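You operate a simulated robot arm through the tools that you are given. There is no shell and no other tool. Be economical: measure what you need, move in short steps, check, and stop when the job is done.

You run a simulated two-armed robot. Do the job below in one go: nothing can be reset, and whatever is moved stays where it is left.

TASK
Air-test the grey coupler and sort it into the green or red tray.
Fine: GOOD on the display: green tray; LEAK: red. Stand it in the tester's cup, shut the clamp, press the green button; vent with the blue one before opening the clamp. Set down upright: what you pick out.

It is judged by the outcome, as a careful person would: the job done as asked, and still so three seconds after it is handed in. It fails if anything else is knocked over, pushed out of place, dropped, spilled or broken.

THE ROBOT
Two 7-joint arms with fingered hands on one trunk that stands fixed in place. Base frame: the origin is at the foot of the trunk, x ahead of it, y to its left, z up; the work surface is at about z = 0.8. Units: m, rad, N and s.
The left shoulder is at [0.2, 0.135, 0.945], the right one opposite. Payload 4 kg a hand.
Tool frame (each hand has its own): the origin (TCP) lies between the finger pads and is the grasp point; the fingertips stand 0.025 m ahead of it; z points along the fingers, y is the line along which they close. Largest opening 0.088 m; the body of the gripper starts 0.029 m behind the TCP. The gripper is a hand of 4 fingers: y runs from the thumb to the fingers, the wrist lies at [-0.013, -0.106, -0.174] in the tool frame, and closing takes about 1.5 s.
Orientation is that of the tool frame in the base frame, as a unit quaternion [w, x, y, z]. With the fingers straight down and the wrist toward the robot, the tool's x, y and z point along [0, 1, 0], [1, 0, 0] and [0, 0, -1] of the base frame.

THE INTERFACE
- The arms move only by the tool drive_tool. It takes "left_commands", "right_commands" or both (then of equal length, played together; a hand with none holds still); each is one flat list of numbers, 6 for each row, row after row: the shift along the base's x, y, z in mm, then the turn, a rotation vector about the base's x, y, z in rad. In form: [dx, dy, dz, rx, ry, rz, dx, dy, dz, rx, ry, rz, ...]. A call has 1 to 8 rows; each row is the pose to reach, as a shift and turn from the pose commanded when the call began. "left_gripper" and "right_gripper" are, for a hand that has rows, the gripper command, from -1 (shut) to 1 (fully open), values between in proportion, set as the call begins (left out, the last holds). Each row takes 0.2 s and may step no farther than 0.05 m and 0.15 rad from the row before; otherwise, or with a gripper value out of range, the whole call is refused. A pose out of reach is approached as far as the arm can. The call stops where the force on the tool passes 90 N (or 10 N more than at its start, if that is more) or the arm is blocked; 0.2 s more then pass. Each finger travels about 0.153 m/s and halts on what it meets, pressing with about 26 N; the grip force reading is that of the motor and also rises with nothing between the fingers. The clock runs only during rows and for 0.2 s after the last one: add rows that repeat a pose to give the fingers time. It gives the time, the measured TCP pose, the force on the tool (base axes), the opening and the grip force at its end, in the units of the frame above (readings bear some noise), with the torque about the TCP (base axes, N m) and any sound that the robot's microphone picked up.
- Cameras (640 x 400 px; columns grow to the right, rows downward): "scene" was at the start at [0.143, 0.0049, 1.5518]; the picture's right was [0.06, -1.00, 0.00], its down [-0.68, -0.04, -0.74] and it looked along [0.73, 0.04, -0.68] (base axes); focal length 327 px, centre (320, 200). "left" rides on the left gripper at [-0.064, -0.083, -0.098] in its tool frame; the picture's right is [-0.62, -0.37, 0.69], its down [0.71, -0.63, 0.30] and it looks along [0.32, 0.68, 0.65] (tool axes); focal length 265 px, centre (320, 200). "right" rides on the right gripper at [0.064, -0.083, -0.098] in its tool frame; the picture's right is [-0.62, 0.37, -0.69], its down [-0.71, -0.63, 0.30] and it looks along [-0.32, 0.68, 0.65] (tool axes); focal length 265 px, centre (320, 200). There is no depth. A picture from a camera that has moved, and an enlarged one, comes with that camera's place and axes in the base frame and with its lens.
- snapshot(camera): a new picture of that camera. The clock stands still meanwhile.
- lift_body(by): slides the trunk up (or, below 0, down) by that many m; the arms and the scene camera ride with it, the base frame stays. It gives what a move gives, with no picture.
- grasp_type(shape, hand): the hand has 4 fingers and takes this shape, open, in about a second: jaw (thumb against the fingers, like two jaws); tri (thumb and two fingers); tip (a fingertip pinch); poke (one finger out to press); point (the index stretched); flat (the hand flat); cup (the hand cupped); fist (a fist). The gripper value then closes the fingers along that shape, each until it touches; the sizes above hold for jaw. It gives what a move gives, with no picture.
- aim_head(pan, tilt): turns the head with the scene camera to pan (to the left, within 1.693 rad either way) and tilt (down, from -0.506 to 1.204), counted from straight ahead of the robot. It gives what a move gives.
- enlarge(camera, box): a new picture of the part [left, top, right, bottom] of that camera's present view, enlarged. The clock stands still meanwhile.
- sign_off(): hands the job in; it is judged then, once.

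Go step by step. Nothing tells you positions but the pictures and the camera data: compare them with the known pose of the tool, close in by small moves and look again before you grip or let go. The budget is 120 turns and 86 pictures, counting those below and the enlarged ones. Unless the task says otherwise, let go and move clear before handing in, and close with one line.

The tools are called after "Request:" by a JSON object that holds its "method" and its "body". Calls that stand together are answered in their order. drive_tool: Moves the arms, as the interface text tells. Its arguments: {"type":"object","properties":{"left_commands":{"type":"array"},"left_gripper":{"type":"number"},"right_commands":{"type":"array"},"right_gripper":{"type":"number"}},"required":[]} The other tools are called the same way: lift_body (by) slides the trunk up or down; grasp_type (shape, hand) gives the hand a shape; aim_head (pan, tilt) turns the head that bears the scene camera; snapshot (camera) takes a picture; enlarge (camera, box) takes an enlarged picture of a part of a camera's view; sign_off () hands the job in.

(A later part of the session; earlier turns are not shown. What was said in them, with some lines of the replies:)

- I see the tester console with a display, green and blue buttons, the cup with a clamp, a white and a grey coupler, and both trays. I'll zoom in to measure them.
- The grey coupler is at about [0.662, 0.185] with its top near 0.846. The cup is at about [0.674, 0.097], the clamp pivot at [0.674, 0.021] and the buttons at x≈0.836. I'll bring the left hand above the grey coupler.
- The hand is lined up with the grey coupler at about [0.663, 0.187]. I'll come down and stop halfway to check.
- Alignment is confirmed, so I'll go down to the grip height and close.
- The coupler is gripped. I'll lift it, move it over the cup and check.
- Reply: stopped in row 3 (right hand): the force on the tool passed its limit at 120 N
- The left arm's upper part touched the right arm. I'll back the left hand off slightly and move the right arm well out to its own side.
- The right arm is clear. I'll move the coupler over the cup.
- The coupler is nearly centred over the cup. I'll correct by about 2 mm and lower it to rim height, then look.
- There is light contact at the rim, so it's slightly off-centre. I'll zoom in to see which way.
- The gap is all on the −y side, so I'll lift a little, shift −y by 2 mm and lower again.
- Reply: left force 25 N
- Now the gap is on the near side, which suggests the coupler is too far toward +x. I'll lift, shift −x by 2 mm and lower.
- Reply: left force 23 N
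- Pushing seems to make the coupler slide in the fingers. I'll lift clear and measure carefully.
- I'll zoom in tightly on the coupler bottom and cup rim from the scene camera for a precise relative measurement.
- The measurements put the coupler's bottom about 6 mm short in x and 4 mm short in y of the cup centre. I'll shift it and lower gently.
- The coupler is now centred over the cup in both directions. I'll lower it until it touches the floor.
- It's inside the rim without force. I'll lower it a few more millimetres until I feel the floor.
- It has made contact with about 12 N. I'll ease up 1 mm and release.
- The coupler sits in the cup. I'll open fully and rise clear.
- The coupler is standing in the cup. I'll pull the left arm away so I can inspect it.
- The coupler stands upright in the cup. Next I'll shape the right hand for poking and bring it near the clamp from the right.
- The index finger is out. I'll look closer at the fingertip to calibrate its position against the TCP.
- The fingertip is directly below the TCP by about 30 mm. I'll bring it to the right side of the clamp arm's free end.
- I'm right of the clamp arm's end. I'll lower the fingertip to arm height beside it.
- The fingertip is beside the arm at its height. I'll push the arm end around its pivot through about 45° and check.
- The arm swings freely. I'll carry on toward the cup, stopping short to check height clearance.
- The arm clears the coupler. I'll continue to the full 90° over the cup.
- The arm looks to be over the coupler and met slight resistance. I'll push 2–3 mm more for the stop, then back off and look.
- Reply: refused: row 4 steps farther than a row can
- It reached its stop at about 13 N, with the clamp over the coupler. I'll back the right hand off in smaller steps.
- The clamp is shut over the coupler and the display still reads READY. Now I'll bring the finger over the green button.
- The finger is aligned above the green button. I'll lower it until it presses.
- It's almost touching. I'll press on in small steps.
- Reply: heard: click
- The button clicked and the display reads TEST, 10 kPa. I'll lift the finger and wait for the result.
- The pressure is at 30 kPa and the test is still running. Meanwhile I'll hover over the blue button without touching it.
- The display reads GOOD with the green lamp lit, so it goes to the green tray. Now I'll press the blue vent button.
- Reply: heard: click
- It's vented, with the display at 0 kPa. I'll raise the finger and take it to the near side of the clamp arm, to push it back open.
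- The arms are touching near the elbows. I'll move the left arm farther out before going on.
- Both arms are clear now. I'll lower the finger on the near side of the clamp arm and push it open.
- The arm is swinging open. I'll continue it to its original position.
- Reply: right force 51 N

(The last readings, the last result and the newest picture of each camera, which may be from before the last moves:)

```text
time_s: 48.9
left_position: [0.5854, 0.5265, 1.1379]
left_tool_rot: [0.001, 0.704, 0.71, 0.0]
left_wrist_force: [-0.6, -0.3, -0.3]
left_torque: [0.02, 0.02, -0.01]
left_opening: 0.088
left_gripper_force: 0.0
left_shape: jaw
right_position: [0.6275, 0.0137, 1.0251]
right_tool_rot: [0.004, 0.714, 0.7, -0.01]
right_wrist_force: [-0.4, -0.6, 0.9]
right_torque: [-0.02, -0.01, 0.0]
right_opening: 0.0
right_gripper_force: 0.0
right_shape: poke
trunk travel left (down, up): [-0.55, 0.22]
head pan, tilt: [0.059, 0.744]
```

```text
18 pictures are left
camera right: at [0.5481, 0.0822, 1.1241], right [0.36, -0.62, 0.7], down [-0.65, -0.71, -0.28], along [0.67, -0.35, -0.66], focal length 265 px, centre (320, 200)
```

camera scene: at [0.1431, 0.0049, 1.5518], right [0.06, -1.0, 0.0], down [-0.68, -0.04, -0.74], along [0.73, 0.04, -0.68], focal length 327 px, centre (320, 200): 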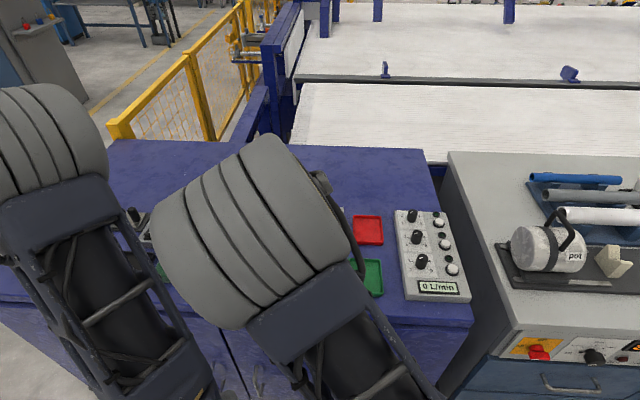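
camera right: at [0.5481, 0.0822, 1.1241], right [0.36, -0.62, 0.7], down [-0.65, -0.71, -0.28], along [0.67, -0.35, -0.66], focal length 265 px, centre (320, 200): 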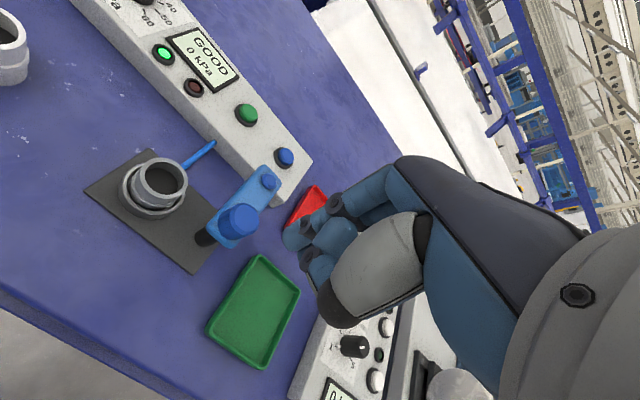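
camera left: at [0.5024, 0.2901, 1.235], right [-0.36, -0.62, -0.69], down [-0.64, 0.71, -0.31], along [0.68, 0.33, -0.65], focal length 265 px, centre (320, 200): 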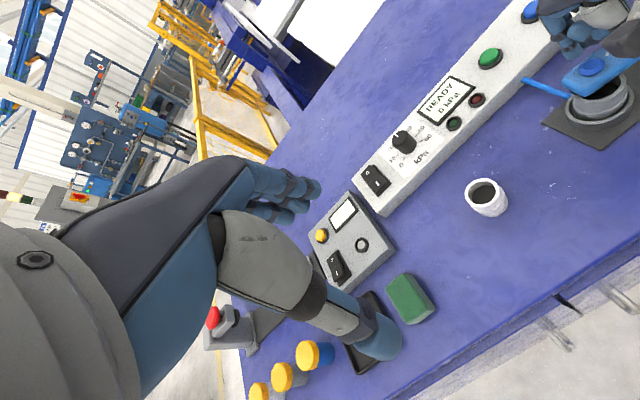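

The clamp is back open and everything is in place. I'll switch the right hand to jaw and hover over the coupler.

Request:
{"method": "grasp_type", "body": {"hand": "right", "shape": "jaw"}}

Request:
{"method": "drive_tool", "body": {"right_commands": [10, 30, 0, 0, 0, 0.02, 30, 60, 0, 0, 0, 0.02, 49, 85, -20, 0, 0, 0.02, 49, 85, -60, 0, 0, 0.02, 49, 85, -100, 0, 0, 0.02, 49, 85, -100, 0, 0, 0.02], "right_gripper": 1}}

Request:
{"method": "snapshot", "body": {"camera": "right"}}

Request:
{"method": "enlarge", "body": {"camera": "scene", "box": [250, 200, 370, 305]}}

```text
time_s: 49.8
left_position: [0.5859, 0.5262, 1.1367]
left_tool_rot: [0.001, 0.703, 0.711, 0.002]
left_wrist_force: [-0.6, 0.3, -0.6]
left_torque: [0.01, -0.04, -0.03]
left_opening: 0.0878
left_gripper_force: 0.1
left_shape: jaw
right_position: [0.6289, 0.0145, 1.0265]
right_tool_rot: [0.002, 0.716, 0.698, -0.01]
right_wrist_force: [0.2, -0.7, 0.3]
right_torque: [-0.01, 0.02, -0.01]
right_opening: 0.0879
right_gripper_force: 0.2
right_shape: jaw
trunk travel left (down, up): [-0.55, 0.22]
head pan, tilt: [0.059, 0.744]
```

```text
time_s: 51.2
left_position: [0.5872, 0.5247, 1.1368]
left_tool_rot: [0.001, 0.704, 0.711, 0.002]
left_wrist_force: [-0.3, 0.3, -0.5]
left_torque: [0.02, -0.07, 0.02]
left_opening: 0.0878
left_gripper_force: 0.1
left_shape: jaw
right_position: [0.6767, 0.0983, 0.9248]
right_tool_rot: [0.002, 0.708, 0.706, -0.01]
right_wrist_force: [0.6, -0.4, 0.1]
right_torque: [-0.01, 0.03, -0.03]
right_opening: 0.088
right_gripper_force: 0.0
right_shape: jaw
trunk travel left (down, up): [-0.55, 0.22]
head pan, tilt: [0.059, 0.744]
```

```text
17 pictures are left
camera right: at [0.596, 0.1648, 1.0223], right [0.37, -0.61, 0.7], down [-0.64, -0.72, -0.29], along [0.68, -0.34, -0.66], focal length 265 px, centre (320, 200)
```

right: 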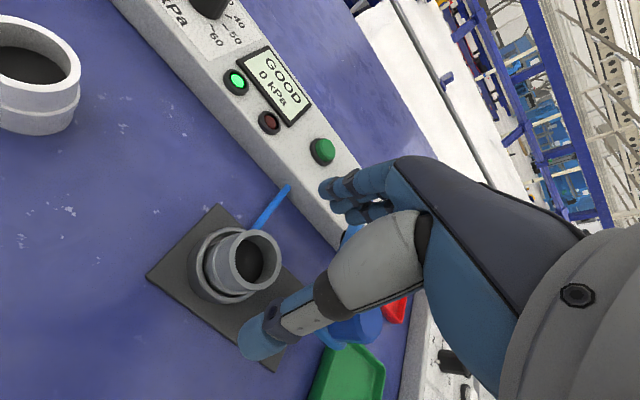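

```text
3.81 times, centred on (310, 252) of scene
camera zoom: at [0.143, 0.0049, 1.5518], right [0.06, -1.0, 0.0], down [-0.68, -0.04, -0.74], along [0.73, 0.04, -0.68], focal length 1245 px, centre (358, 0)
```

zoom: 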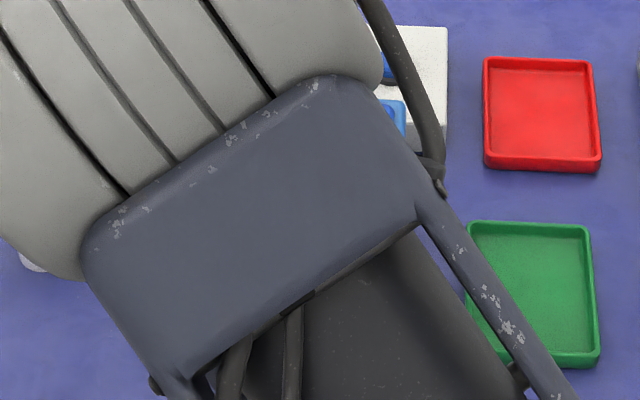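

The coupler is at about [0.680, 0.098]. I'll lower and grip it above the cup rim.

Request:
{"method": "drive_tool", "body": {"right_commands": [2, 0, -30, 0, 0, 0, 2.5, 0, -55, 0, 0, 0, 3, 0, -73, 0, 0, 0, 3, 0, -73, 0, 0, 0]}}

Request:
{"method": "drive_tool", "body": {"right_commands": [0, 0, 0, 0, 0, 0, 0, 0, 0, 0, 0, 0, 0, 0, 0, 0, 0, 0, 0, 0, 0, 0, 0, 0, 0, 0, 0, 0, 0, 0, 0, 0, 0, 0, 0, 0, 0, 0, 0, 0, 0, 0], "right_gripper": -1}}

Request:
{"method": "enlarge", "body": {"camera": "right", "box": [180, 130, 420, 350]}}

```text
time_s: 52.2
left_position: [0.5859, 0.5263, 1.1364]
left_tool_rot: [0.001, 0.703, 0.711, 0.0]
left_wrist_force: [0.3, 0.0, 0.3]
left_torque: [0.0, 0.05, 0.01]
left_opening: 0.0879
left_gripper_force: 0.0
left_shape: jaw
right_position: [0.6797, 0.1012, 0.853]
right_tool_rot: [0.003, 0.708, 0.706, -0.011]
right_wrist_force: [0.3, 0.2, -0.4]
right_torque: [-0.02, 0.02, 0.04]
right_opening: 0.0878
right_gripper_force: 0.0
right_shape: jaw
trunk travel left (down, up): [-0.55, 0.22]
head pan, tilt: [0.059, 0.744]
```

```text
time_s: 53.8
left_position: [0.5861, 0.5255, 1.1363]
left_tool_rot: [0.001, 0.704, 0.711, 0.001]
left_wrist_force: [-0.1, 0.3, 0.0]
left_torque: [0.0, 0.01, 0.01]
left_opening: 0.0878
left_gripper_force: 0.1
left_shape: jaw
right_position: [0.6804, 0.0996, 0.8502]
right_tool_rot: [0.002, 0.708, 0.706, -0.01]
right_wrist_force: [0.7, -0.2, 0.3]
right_torque: [-0.02, 0.0, 0.01]
right_opening: 0.0346
right_gripper_force: 25.9
right_shape: jaw
trunk travel left (down, up): [-0.55, 0.22]
head pan, tilt: [0.059, 0.744]
```

```text
1.82 times, centred on (300, 240) of right
camera zoom: at [0.5989, 0.1656, 0.9498], right [0.37, -0.61, 0.7], down [-0.64, -0.72, -0.29], along [0.68, -0.34, -0.66], focal length 483 px, centre (356, 127)
```

zoom: 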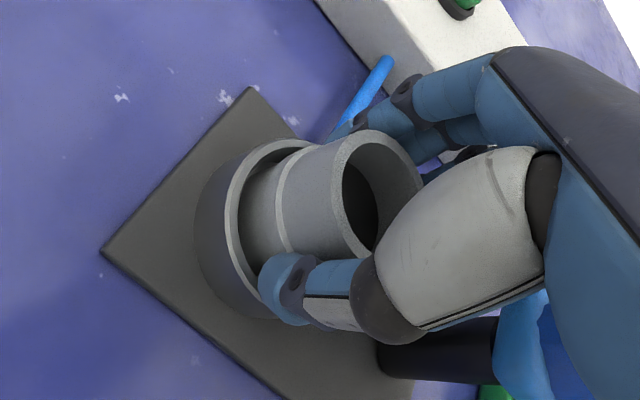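

The grip is firm. I'll lift straight up, well above the clamp height.

Request:
{"method": "drive_tool", "body": {"right_commands": [0, 0, 15, 0, 0, 0, 0, 0, 45, 0, 0, 0, 0, 0, 85, 0, 0, 0, 0, 0, 120, 0, 0, 0, 0, 0, 120, 0, 0, 0]}}

Request:
{"method": "snapshot", "body": {"camera": "right"}}

```text
time_s: 55.0
left_position: [0.5864, 0.5263, 1.1368]
left_tool_rot: [0.001, 0.703, 0.711, 0.002]
left_wrist_force: [0.8, -0.5, 0.3]
left_torque: [0.02, 0.0, 0.0]
left_opening: 0.088
left_gripper_force: 0.1
left_shape: jaw
right_position: [0.6792, 0.1002, 0.972]
right_tool_rot: [0.002, 0.709, 0.705, -0.009]
right_wrist_force: [0.5, -1.1, -0.4]
right_torque: [-0.03, 0.02, -0.01]
right_opening: 0.0345
right_gripper_force: 25.9
right_shape: jaw
trunk travel left (down, up): [-0.55, 0.22]
head pan, tilt: [0.059, 0.744]
```

```text
14 pictures are left
camera right: at [0.5988, 0.165, 1.0701], right [0.37, -0.61, 0.7], down [-0.64, -0.72, -0.28], along [0.68, -0.34, -0.66], focal length 265 px, centre (320, 200)
```

right: 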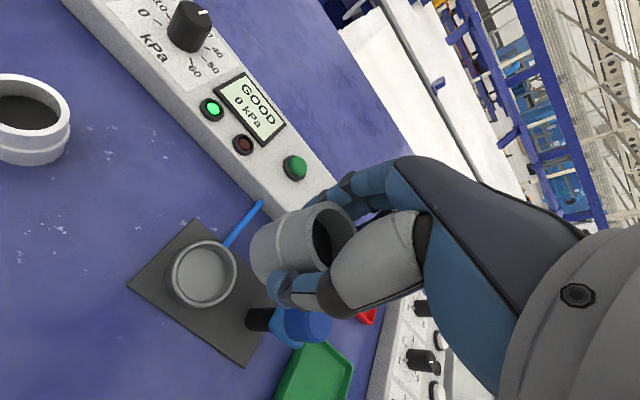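

The coupler is out of the cup and held. I'll carry it over to the green tray.

Request:
{"method": "drive_tool", "body": {"right_commands": [-20, -15, 0, 0, 0, 0, -27, -50, 0, 0, 0, 0, -27, -85, 0, 0, 0, 0, -27, -120, 0, 0, 0, 0, -27, -155, 0, 0, 0, 0, -27, -188, 0, 0, 0, 0, -27, -188, -30, 0, 0, 0, -27, -188, -50, 0, 0, 0]}}

Request:
{"method": "snapshot", "body": {"camera": "right"}}

Request:
{"method": "enlarge", "body": {"camera": "scene", "box": [280, 200, 420, 310]}}

```text
time_s: 56.8
left_position: [0.5853, 0.5257, 1.1384]
left_tool_rot: [0.001, 0.704, 0.711, 0.002]
left_wrist_force: [-0.3, 0.7, 0.2]
left_torque: [-0.01, 0.01, -0.01]
left_opening: 0.0878
left_gripper_force: 0.1
left_shape: jaw
right_position: [0.6532, -0.0889, 0.9234]
right_tool_rot: [0.002, 0.708, 0.706, -0.01]
right_wrist_force: [0.2, -0.4, -0.4]
right_torque: [0.01, 0.0, 0.01]
right_opening: 0.0345
right_gripper_force: 25.6
right_shape: jaw
trunk travel left (down, up): [-0.55, 0.22]
head pan, tilt: [0.059, 0.744]
```

```text
13 pictures are left
camera right: at [0.5718, -0.0234, 1.0203], right [0.37, -0.61, 0.7], down [-0.64, -0.72, -0.28], along [0.68, -0.34, -0.66], focal length 265 px, centre (320, 200)
```

right: 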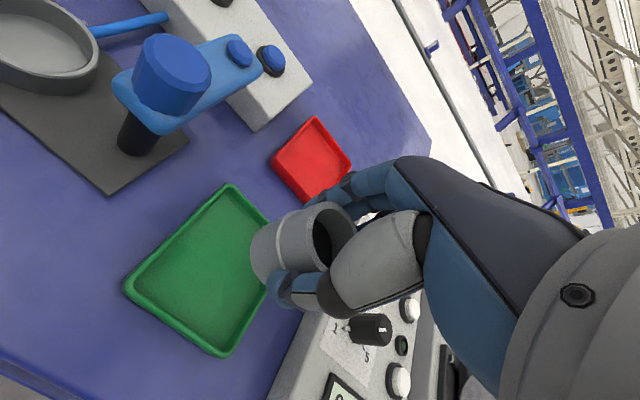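

```text
3.64 times, centred on (350, 255) of scene
camera zoom: at [0.1429, 0.0049, 1.5519], right [0.06, -1.0, 0.0], down [-0.68, -0.04, -0.74], along [0.74, 0.04, -0.68], focal length 1189 px, centre (211, 0)
```

zoom: 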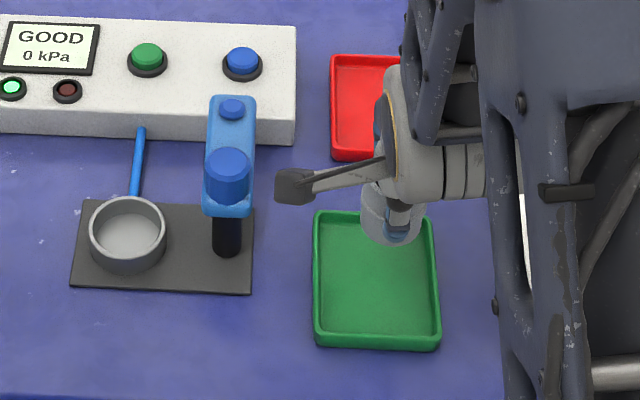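

The coupler is centred over the green tray. I'll lower it.

Request:
{"method": "drive_tool", "body": {"right_commands": [1, 0, -25, 0, 0, 0, 1, 0, -50, 0, 0, 0, 1, 0, -65, 0, 0, 0, 1, 0, -68, 0, 0, 0, 1, 0, -68, 0, 0, 0]}}

Request:
{"method": "enlarge", "body": {"camera": "right", "box": [160, 130, 400, 350]}}

```text
time_s: 58.0
left_position: [0.5869, 0.5255, 1.1377]
left_tool_rot: [0.001, 0.703, 0.711, 0.001]
left_wrist_force: [-0.2, 0.4, 0.6]
left_torque: [0.02, 0.03, -0.02]
left_opening: 0.0877
left_gripper_force: 0.1
left_shape: jaw
right_position: [0.655, -0.0888, 0.8551]
right_tool_rot: [0.002, 0.708, 0.706, -0.011]
right_wrist_force: [0.2, 0.1, 0.2]
right_torque: [-0.05, 0.01, -0.02]
right_opening: 0.0346
right_gripper_force: 26.0
right_shape: jaw
trunk travel left (down, up): [-0.55, 0.22]
head pan, tilt: [0.059, 0.744]
```

```text
1.82 times, centred on (280, 240) of right
camera zoom: at [0.5731, -0.0232, 0.9523], right [0.37, -0.61, 0.7], down [-0.64, -0.72, -0.29], along [0.68, -0.34, -0.66], focal length 483 px, centre (393, 127)
```

zoom: 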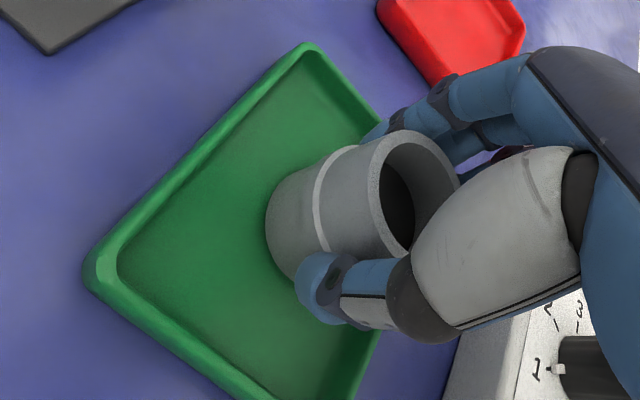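

I'm inside the tray area with no contact yet. I'll lower in small steps until it touches.

Request:
{"method": "drive_tool", "body": {"right_commands": [0, 0, -3, 0, 0, 0, 0, 0, -3, 0, 0, 0]}}

Request:
{"method": "drive_tool", "body": {"right_commands": [0, 0, -2, 0, 0, 0, 0, 0, -2, 0, 0, 0]}}

Request:
{"method": "drive_tool", "body": {"right_commands": [0, 0, -1.5, 0, 0, 0, 0, 0, -1.5, 0, 0, 0]}}

```text
time_s: 58.6
left_position: [0.5861, 0.5268, 1.1375]
left_tool_rot: [0.001, 0.704, 0.711, 0.001]
left_wrist_force: [0.0, 0.4, -0.1]
left_torque: [0.02, 0.01, -0.01]
left_opening: 0.088
left_gripper_force: 0.1
left_shape: jaw
right_position: [0.6537, -0.0884, 0.8519]
right_tool_rot: [0.002, 0.708, 0.706, -0.009]
right_wrist_force: [0.3, -0.3, -0.5]
right_torque: [0.02, -0.02, -0.01]
right_opening: 0.0343
right_gripper_force: 26.1
right_shape: jaw
trunk travel left (down, up): [-0.55, 0.22]
head pan, tilt: [0.059, 0.744]
```

```text
time_s: 59.2
left_position: [0.5859, 0.527, 1.1366]
left_tool_rot: [0.001, 0.704, 0.711, 0.001]
left_wrist_force: [0.3, 0.0, 0.1]
left_torque: [-0.01, 0.0, 0.02]
left_opening: 0.0878
left_gripper_force: 0.0
left_shape: jaw
right_position: [0.6549, -0.0882, 0.8496]
right_tool_rot: [0.002, 0.709, 0.705, -0.01]
right_wrist_force: [-0.4, -0.3, -0.3]
right_torque: [0.0, 0.0, -0.02]
right_opening: 0.0342
right_gripper_force: 25.4
right_shape: jaw
trunk travel left (down, up): [-0.55, 0.22]
head pan, tilt: [0.059, 0.744]
```

```text
time_s: 59.8
left_position: [0.5867, 0.5262, 1.1371]
left_tool_rot: [0.001, 0.703, 0.711, 0.001]
left_wrist_force: [-0.2, 0.1, -0.4]
left_torque: [0.02, -0.03, 0.03]
left_opening: 0.088
left_gripper_force: 0.1
left_shape: jaw
right_position: [0.6548, -0.0885, 0.8482]
right_tool_rot: [0.002, 0.708, 0.706, -0.01]
right_wrist_force: [-2.0, 0.1, 4.4]
right_torque: [0.0, -0.04, -0.01]
right_opening: 0.0341
right_gripper_force: 26.0
right_shape: jaw
trunk travel left (down, up): [-0.55, 0.22]
head pan, tilt: [0.059, 0.744]
```

It's touching the tray floor at about 4 N. I'll release it.

Request:
{"method": "drive_tool", "body": {"right_commands": [0, 0, 0, 0, 0, 0, 0, 0, 0, 0, 0, 0, 0, 0, 0, 0, 0, 0, 0, 0, 0, 0, 0, 0], "right_gripper": 0.3}}

Request:
{"method": "enlarge", "body": {"camera": "right", "box": [160, 130, 400, 350]}}

```text
time_s: 60.8
left_position: [0.5856, 0.5259, 1.1369]
left_tool_rot: [0.001, 0.703, 0.711, 0.001]
left_wrist_force: [0.1, 1.2, -0.7]
left_torque: [-0.04, 0.0, -0.02]
left_opening: 0.0878
left_gripper_force: 0.0
left_shape: jaw
right_position: [0.6545, -0.0893, 0.8471]
right_tool_rot: [0.002, 0.708, 0.706, -0.011]
right_wrist_force: [0.0, 0.9, -0.3]
right_torque: [0.02, -0.05, 0.02]
right_opening: 0.0568
right_gripper_force: 0.1
right_shape: jaw
trunk travel left (down, up): [-0.55, 0.22]
head pan, tilt: [0.059, 0.744]
```

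```text
1.82 times, centred on (280, 240) of right
camera zoom: at [0.573, -0.0229, 0.9458], right [0.37, -0.61, 0.7], down [-0.64, -0.72, -0.28], along [0.68, -0.34, -0.66], focal length 483 px, centre (393, 127)
```

zoom: 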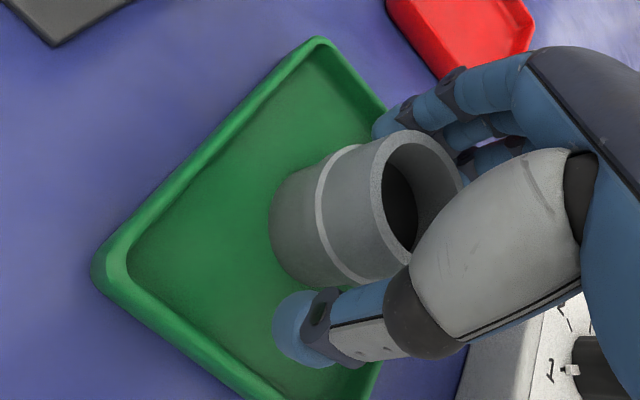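

It stands free and upright. I'll rise straight up and move clear.

Request:
{"method": "drive_tool", "body": {"right_commands": [0, 0, 0, 0, 0, 0, 0, 0, 15, 0, 0, 0, 0, 0, 45, 0, 0, 0, 0, 0, 85, 0, 0, 0, 0, -20, 130, 0, 0, 0, -10, -60, 150, 0, 0, 0, -20, -105, 160, 0, 0, 0, -30, -150, 170, 0, 0, 0], "right_gripper": 0.5}}

Request:
{"method": "drive_tool", "body": {"right_commands": [-10, -45, 10, 0, 0, 0, -20, -90, 30, 0, 0, 0, -30, -135, 50, 0, 0, 0, -40, -170, 70, 0, 0, 0, -40, -170, 70, 0, 0, 0]}}

Request:
{"method": "enlarge", "body": {"camera": "scene", "box": [200, 180, 420, 315]}}

Request:
{"method": "snapshot", "body": {"camera": "scene"}}

```text
time_s: 62.6
left_position: [0.5858, 0.5253, 1.1371]
left_tool_rot: [0.002, 0.703, 0.711, 0.001]
left_wrist_force: [-0.3, 0.4, 0.8]
left_torque: [-0.03, -0.02, 0.03]
left_opening: 0.088
left_gripper_force: 0.0
left_shape: jaw
right_position: [0.6241, -0.2392, 1.0192]
right_tool_rot: [0.001, 0.707, 0.707, -0.01]
right_wrist_force: [0.1, 0.1, 0.0]
right_torque: [-0.01, 0.02, -0.03]
right_opening: 0.0658
right_gripper_force: 0.0
right_shape: jaw
trunk travel left (down, up): [-0.55, 0.22]
head pan, tilt: [0.059, 0.744]
```

```text
refused: row 2 steps farther than a row can; nothing moved
```

```text
2.91 times, centred on (310, 248) of scene
camera zoom: at [0.1429, 0.0048, 1.5519], right [0.06, -1.0, 0.0], down [-0.68, -0.04, -0.74], along [0.73, 0.04, -0.68], focal length 951 px, centre (349, 62)
```

zoom: 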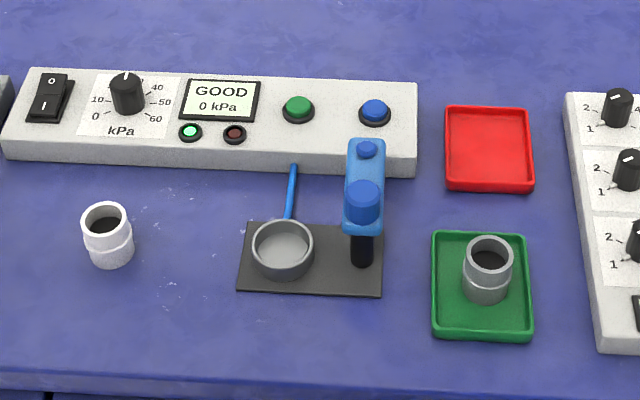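

```text
8 pictures are left
camera scene: at [0.1429, 0.0048, 1.5519], right [0.06, -1.0, 0.0], down [-0.68, -0.04, -0.74], along [0.73, 0.04, -0.68], focal length 327 px, centre (320, 200)
```

scene: 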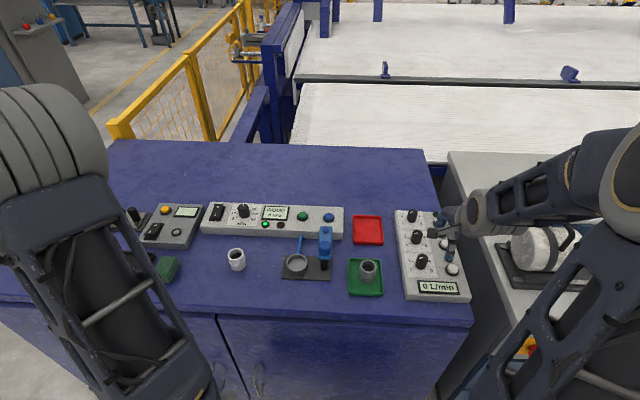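

The grey coupler stands upright in the green tray, the clamp is open, the tester is vented, nothing else has moved and both hands are clear. I'll hand the job in.

Request:
{"method": "sign_off", "body": {}}

```text
The job is handed in.
```

The grey coupler tested GOOD at 30 kPa; I vented the tester before opening the clamp, and the coupler now stands upright in the green tray.
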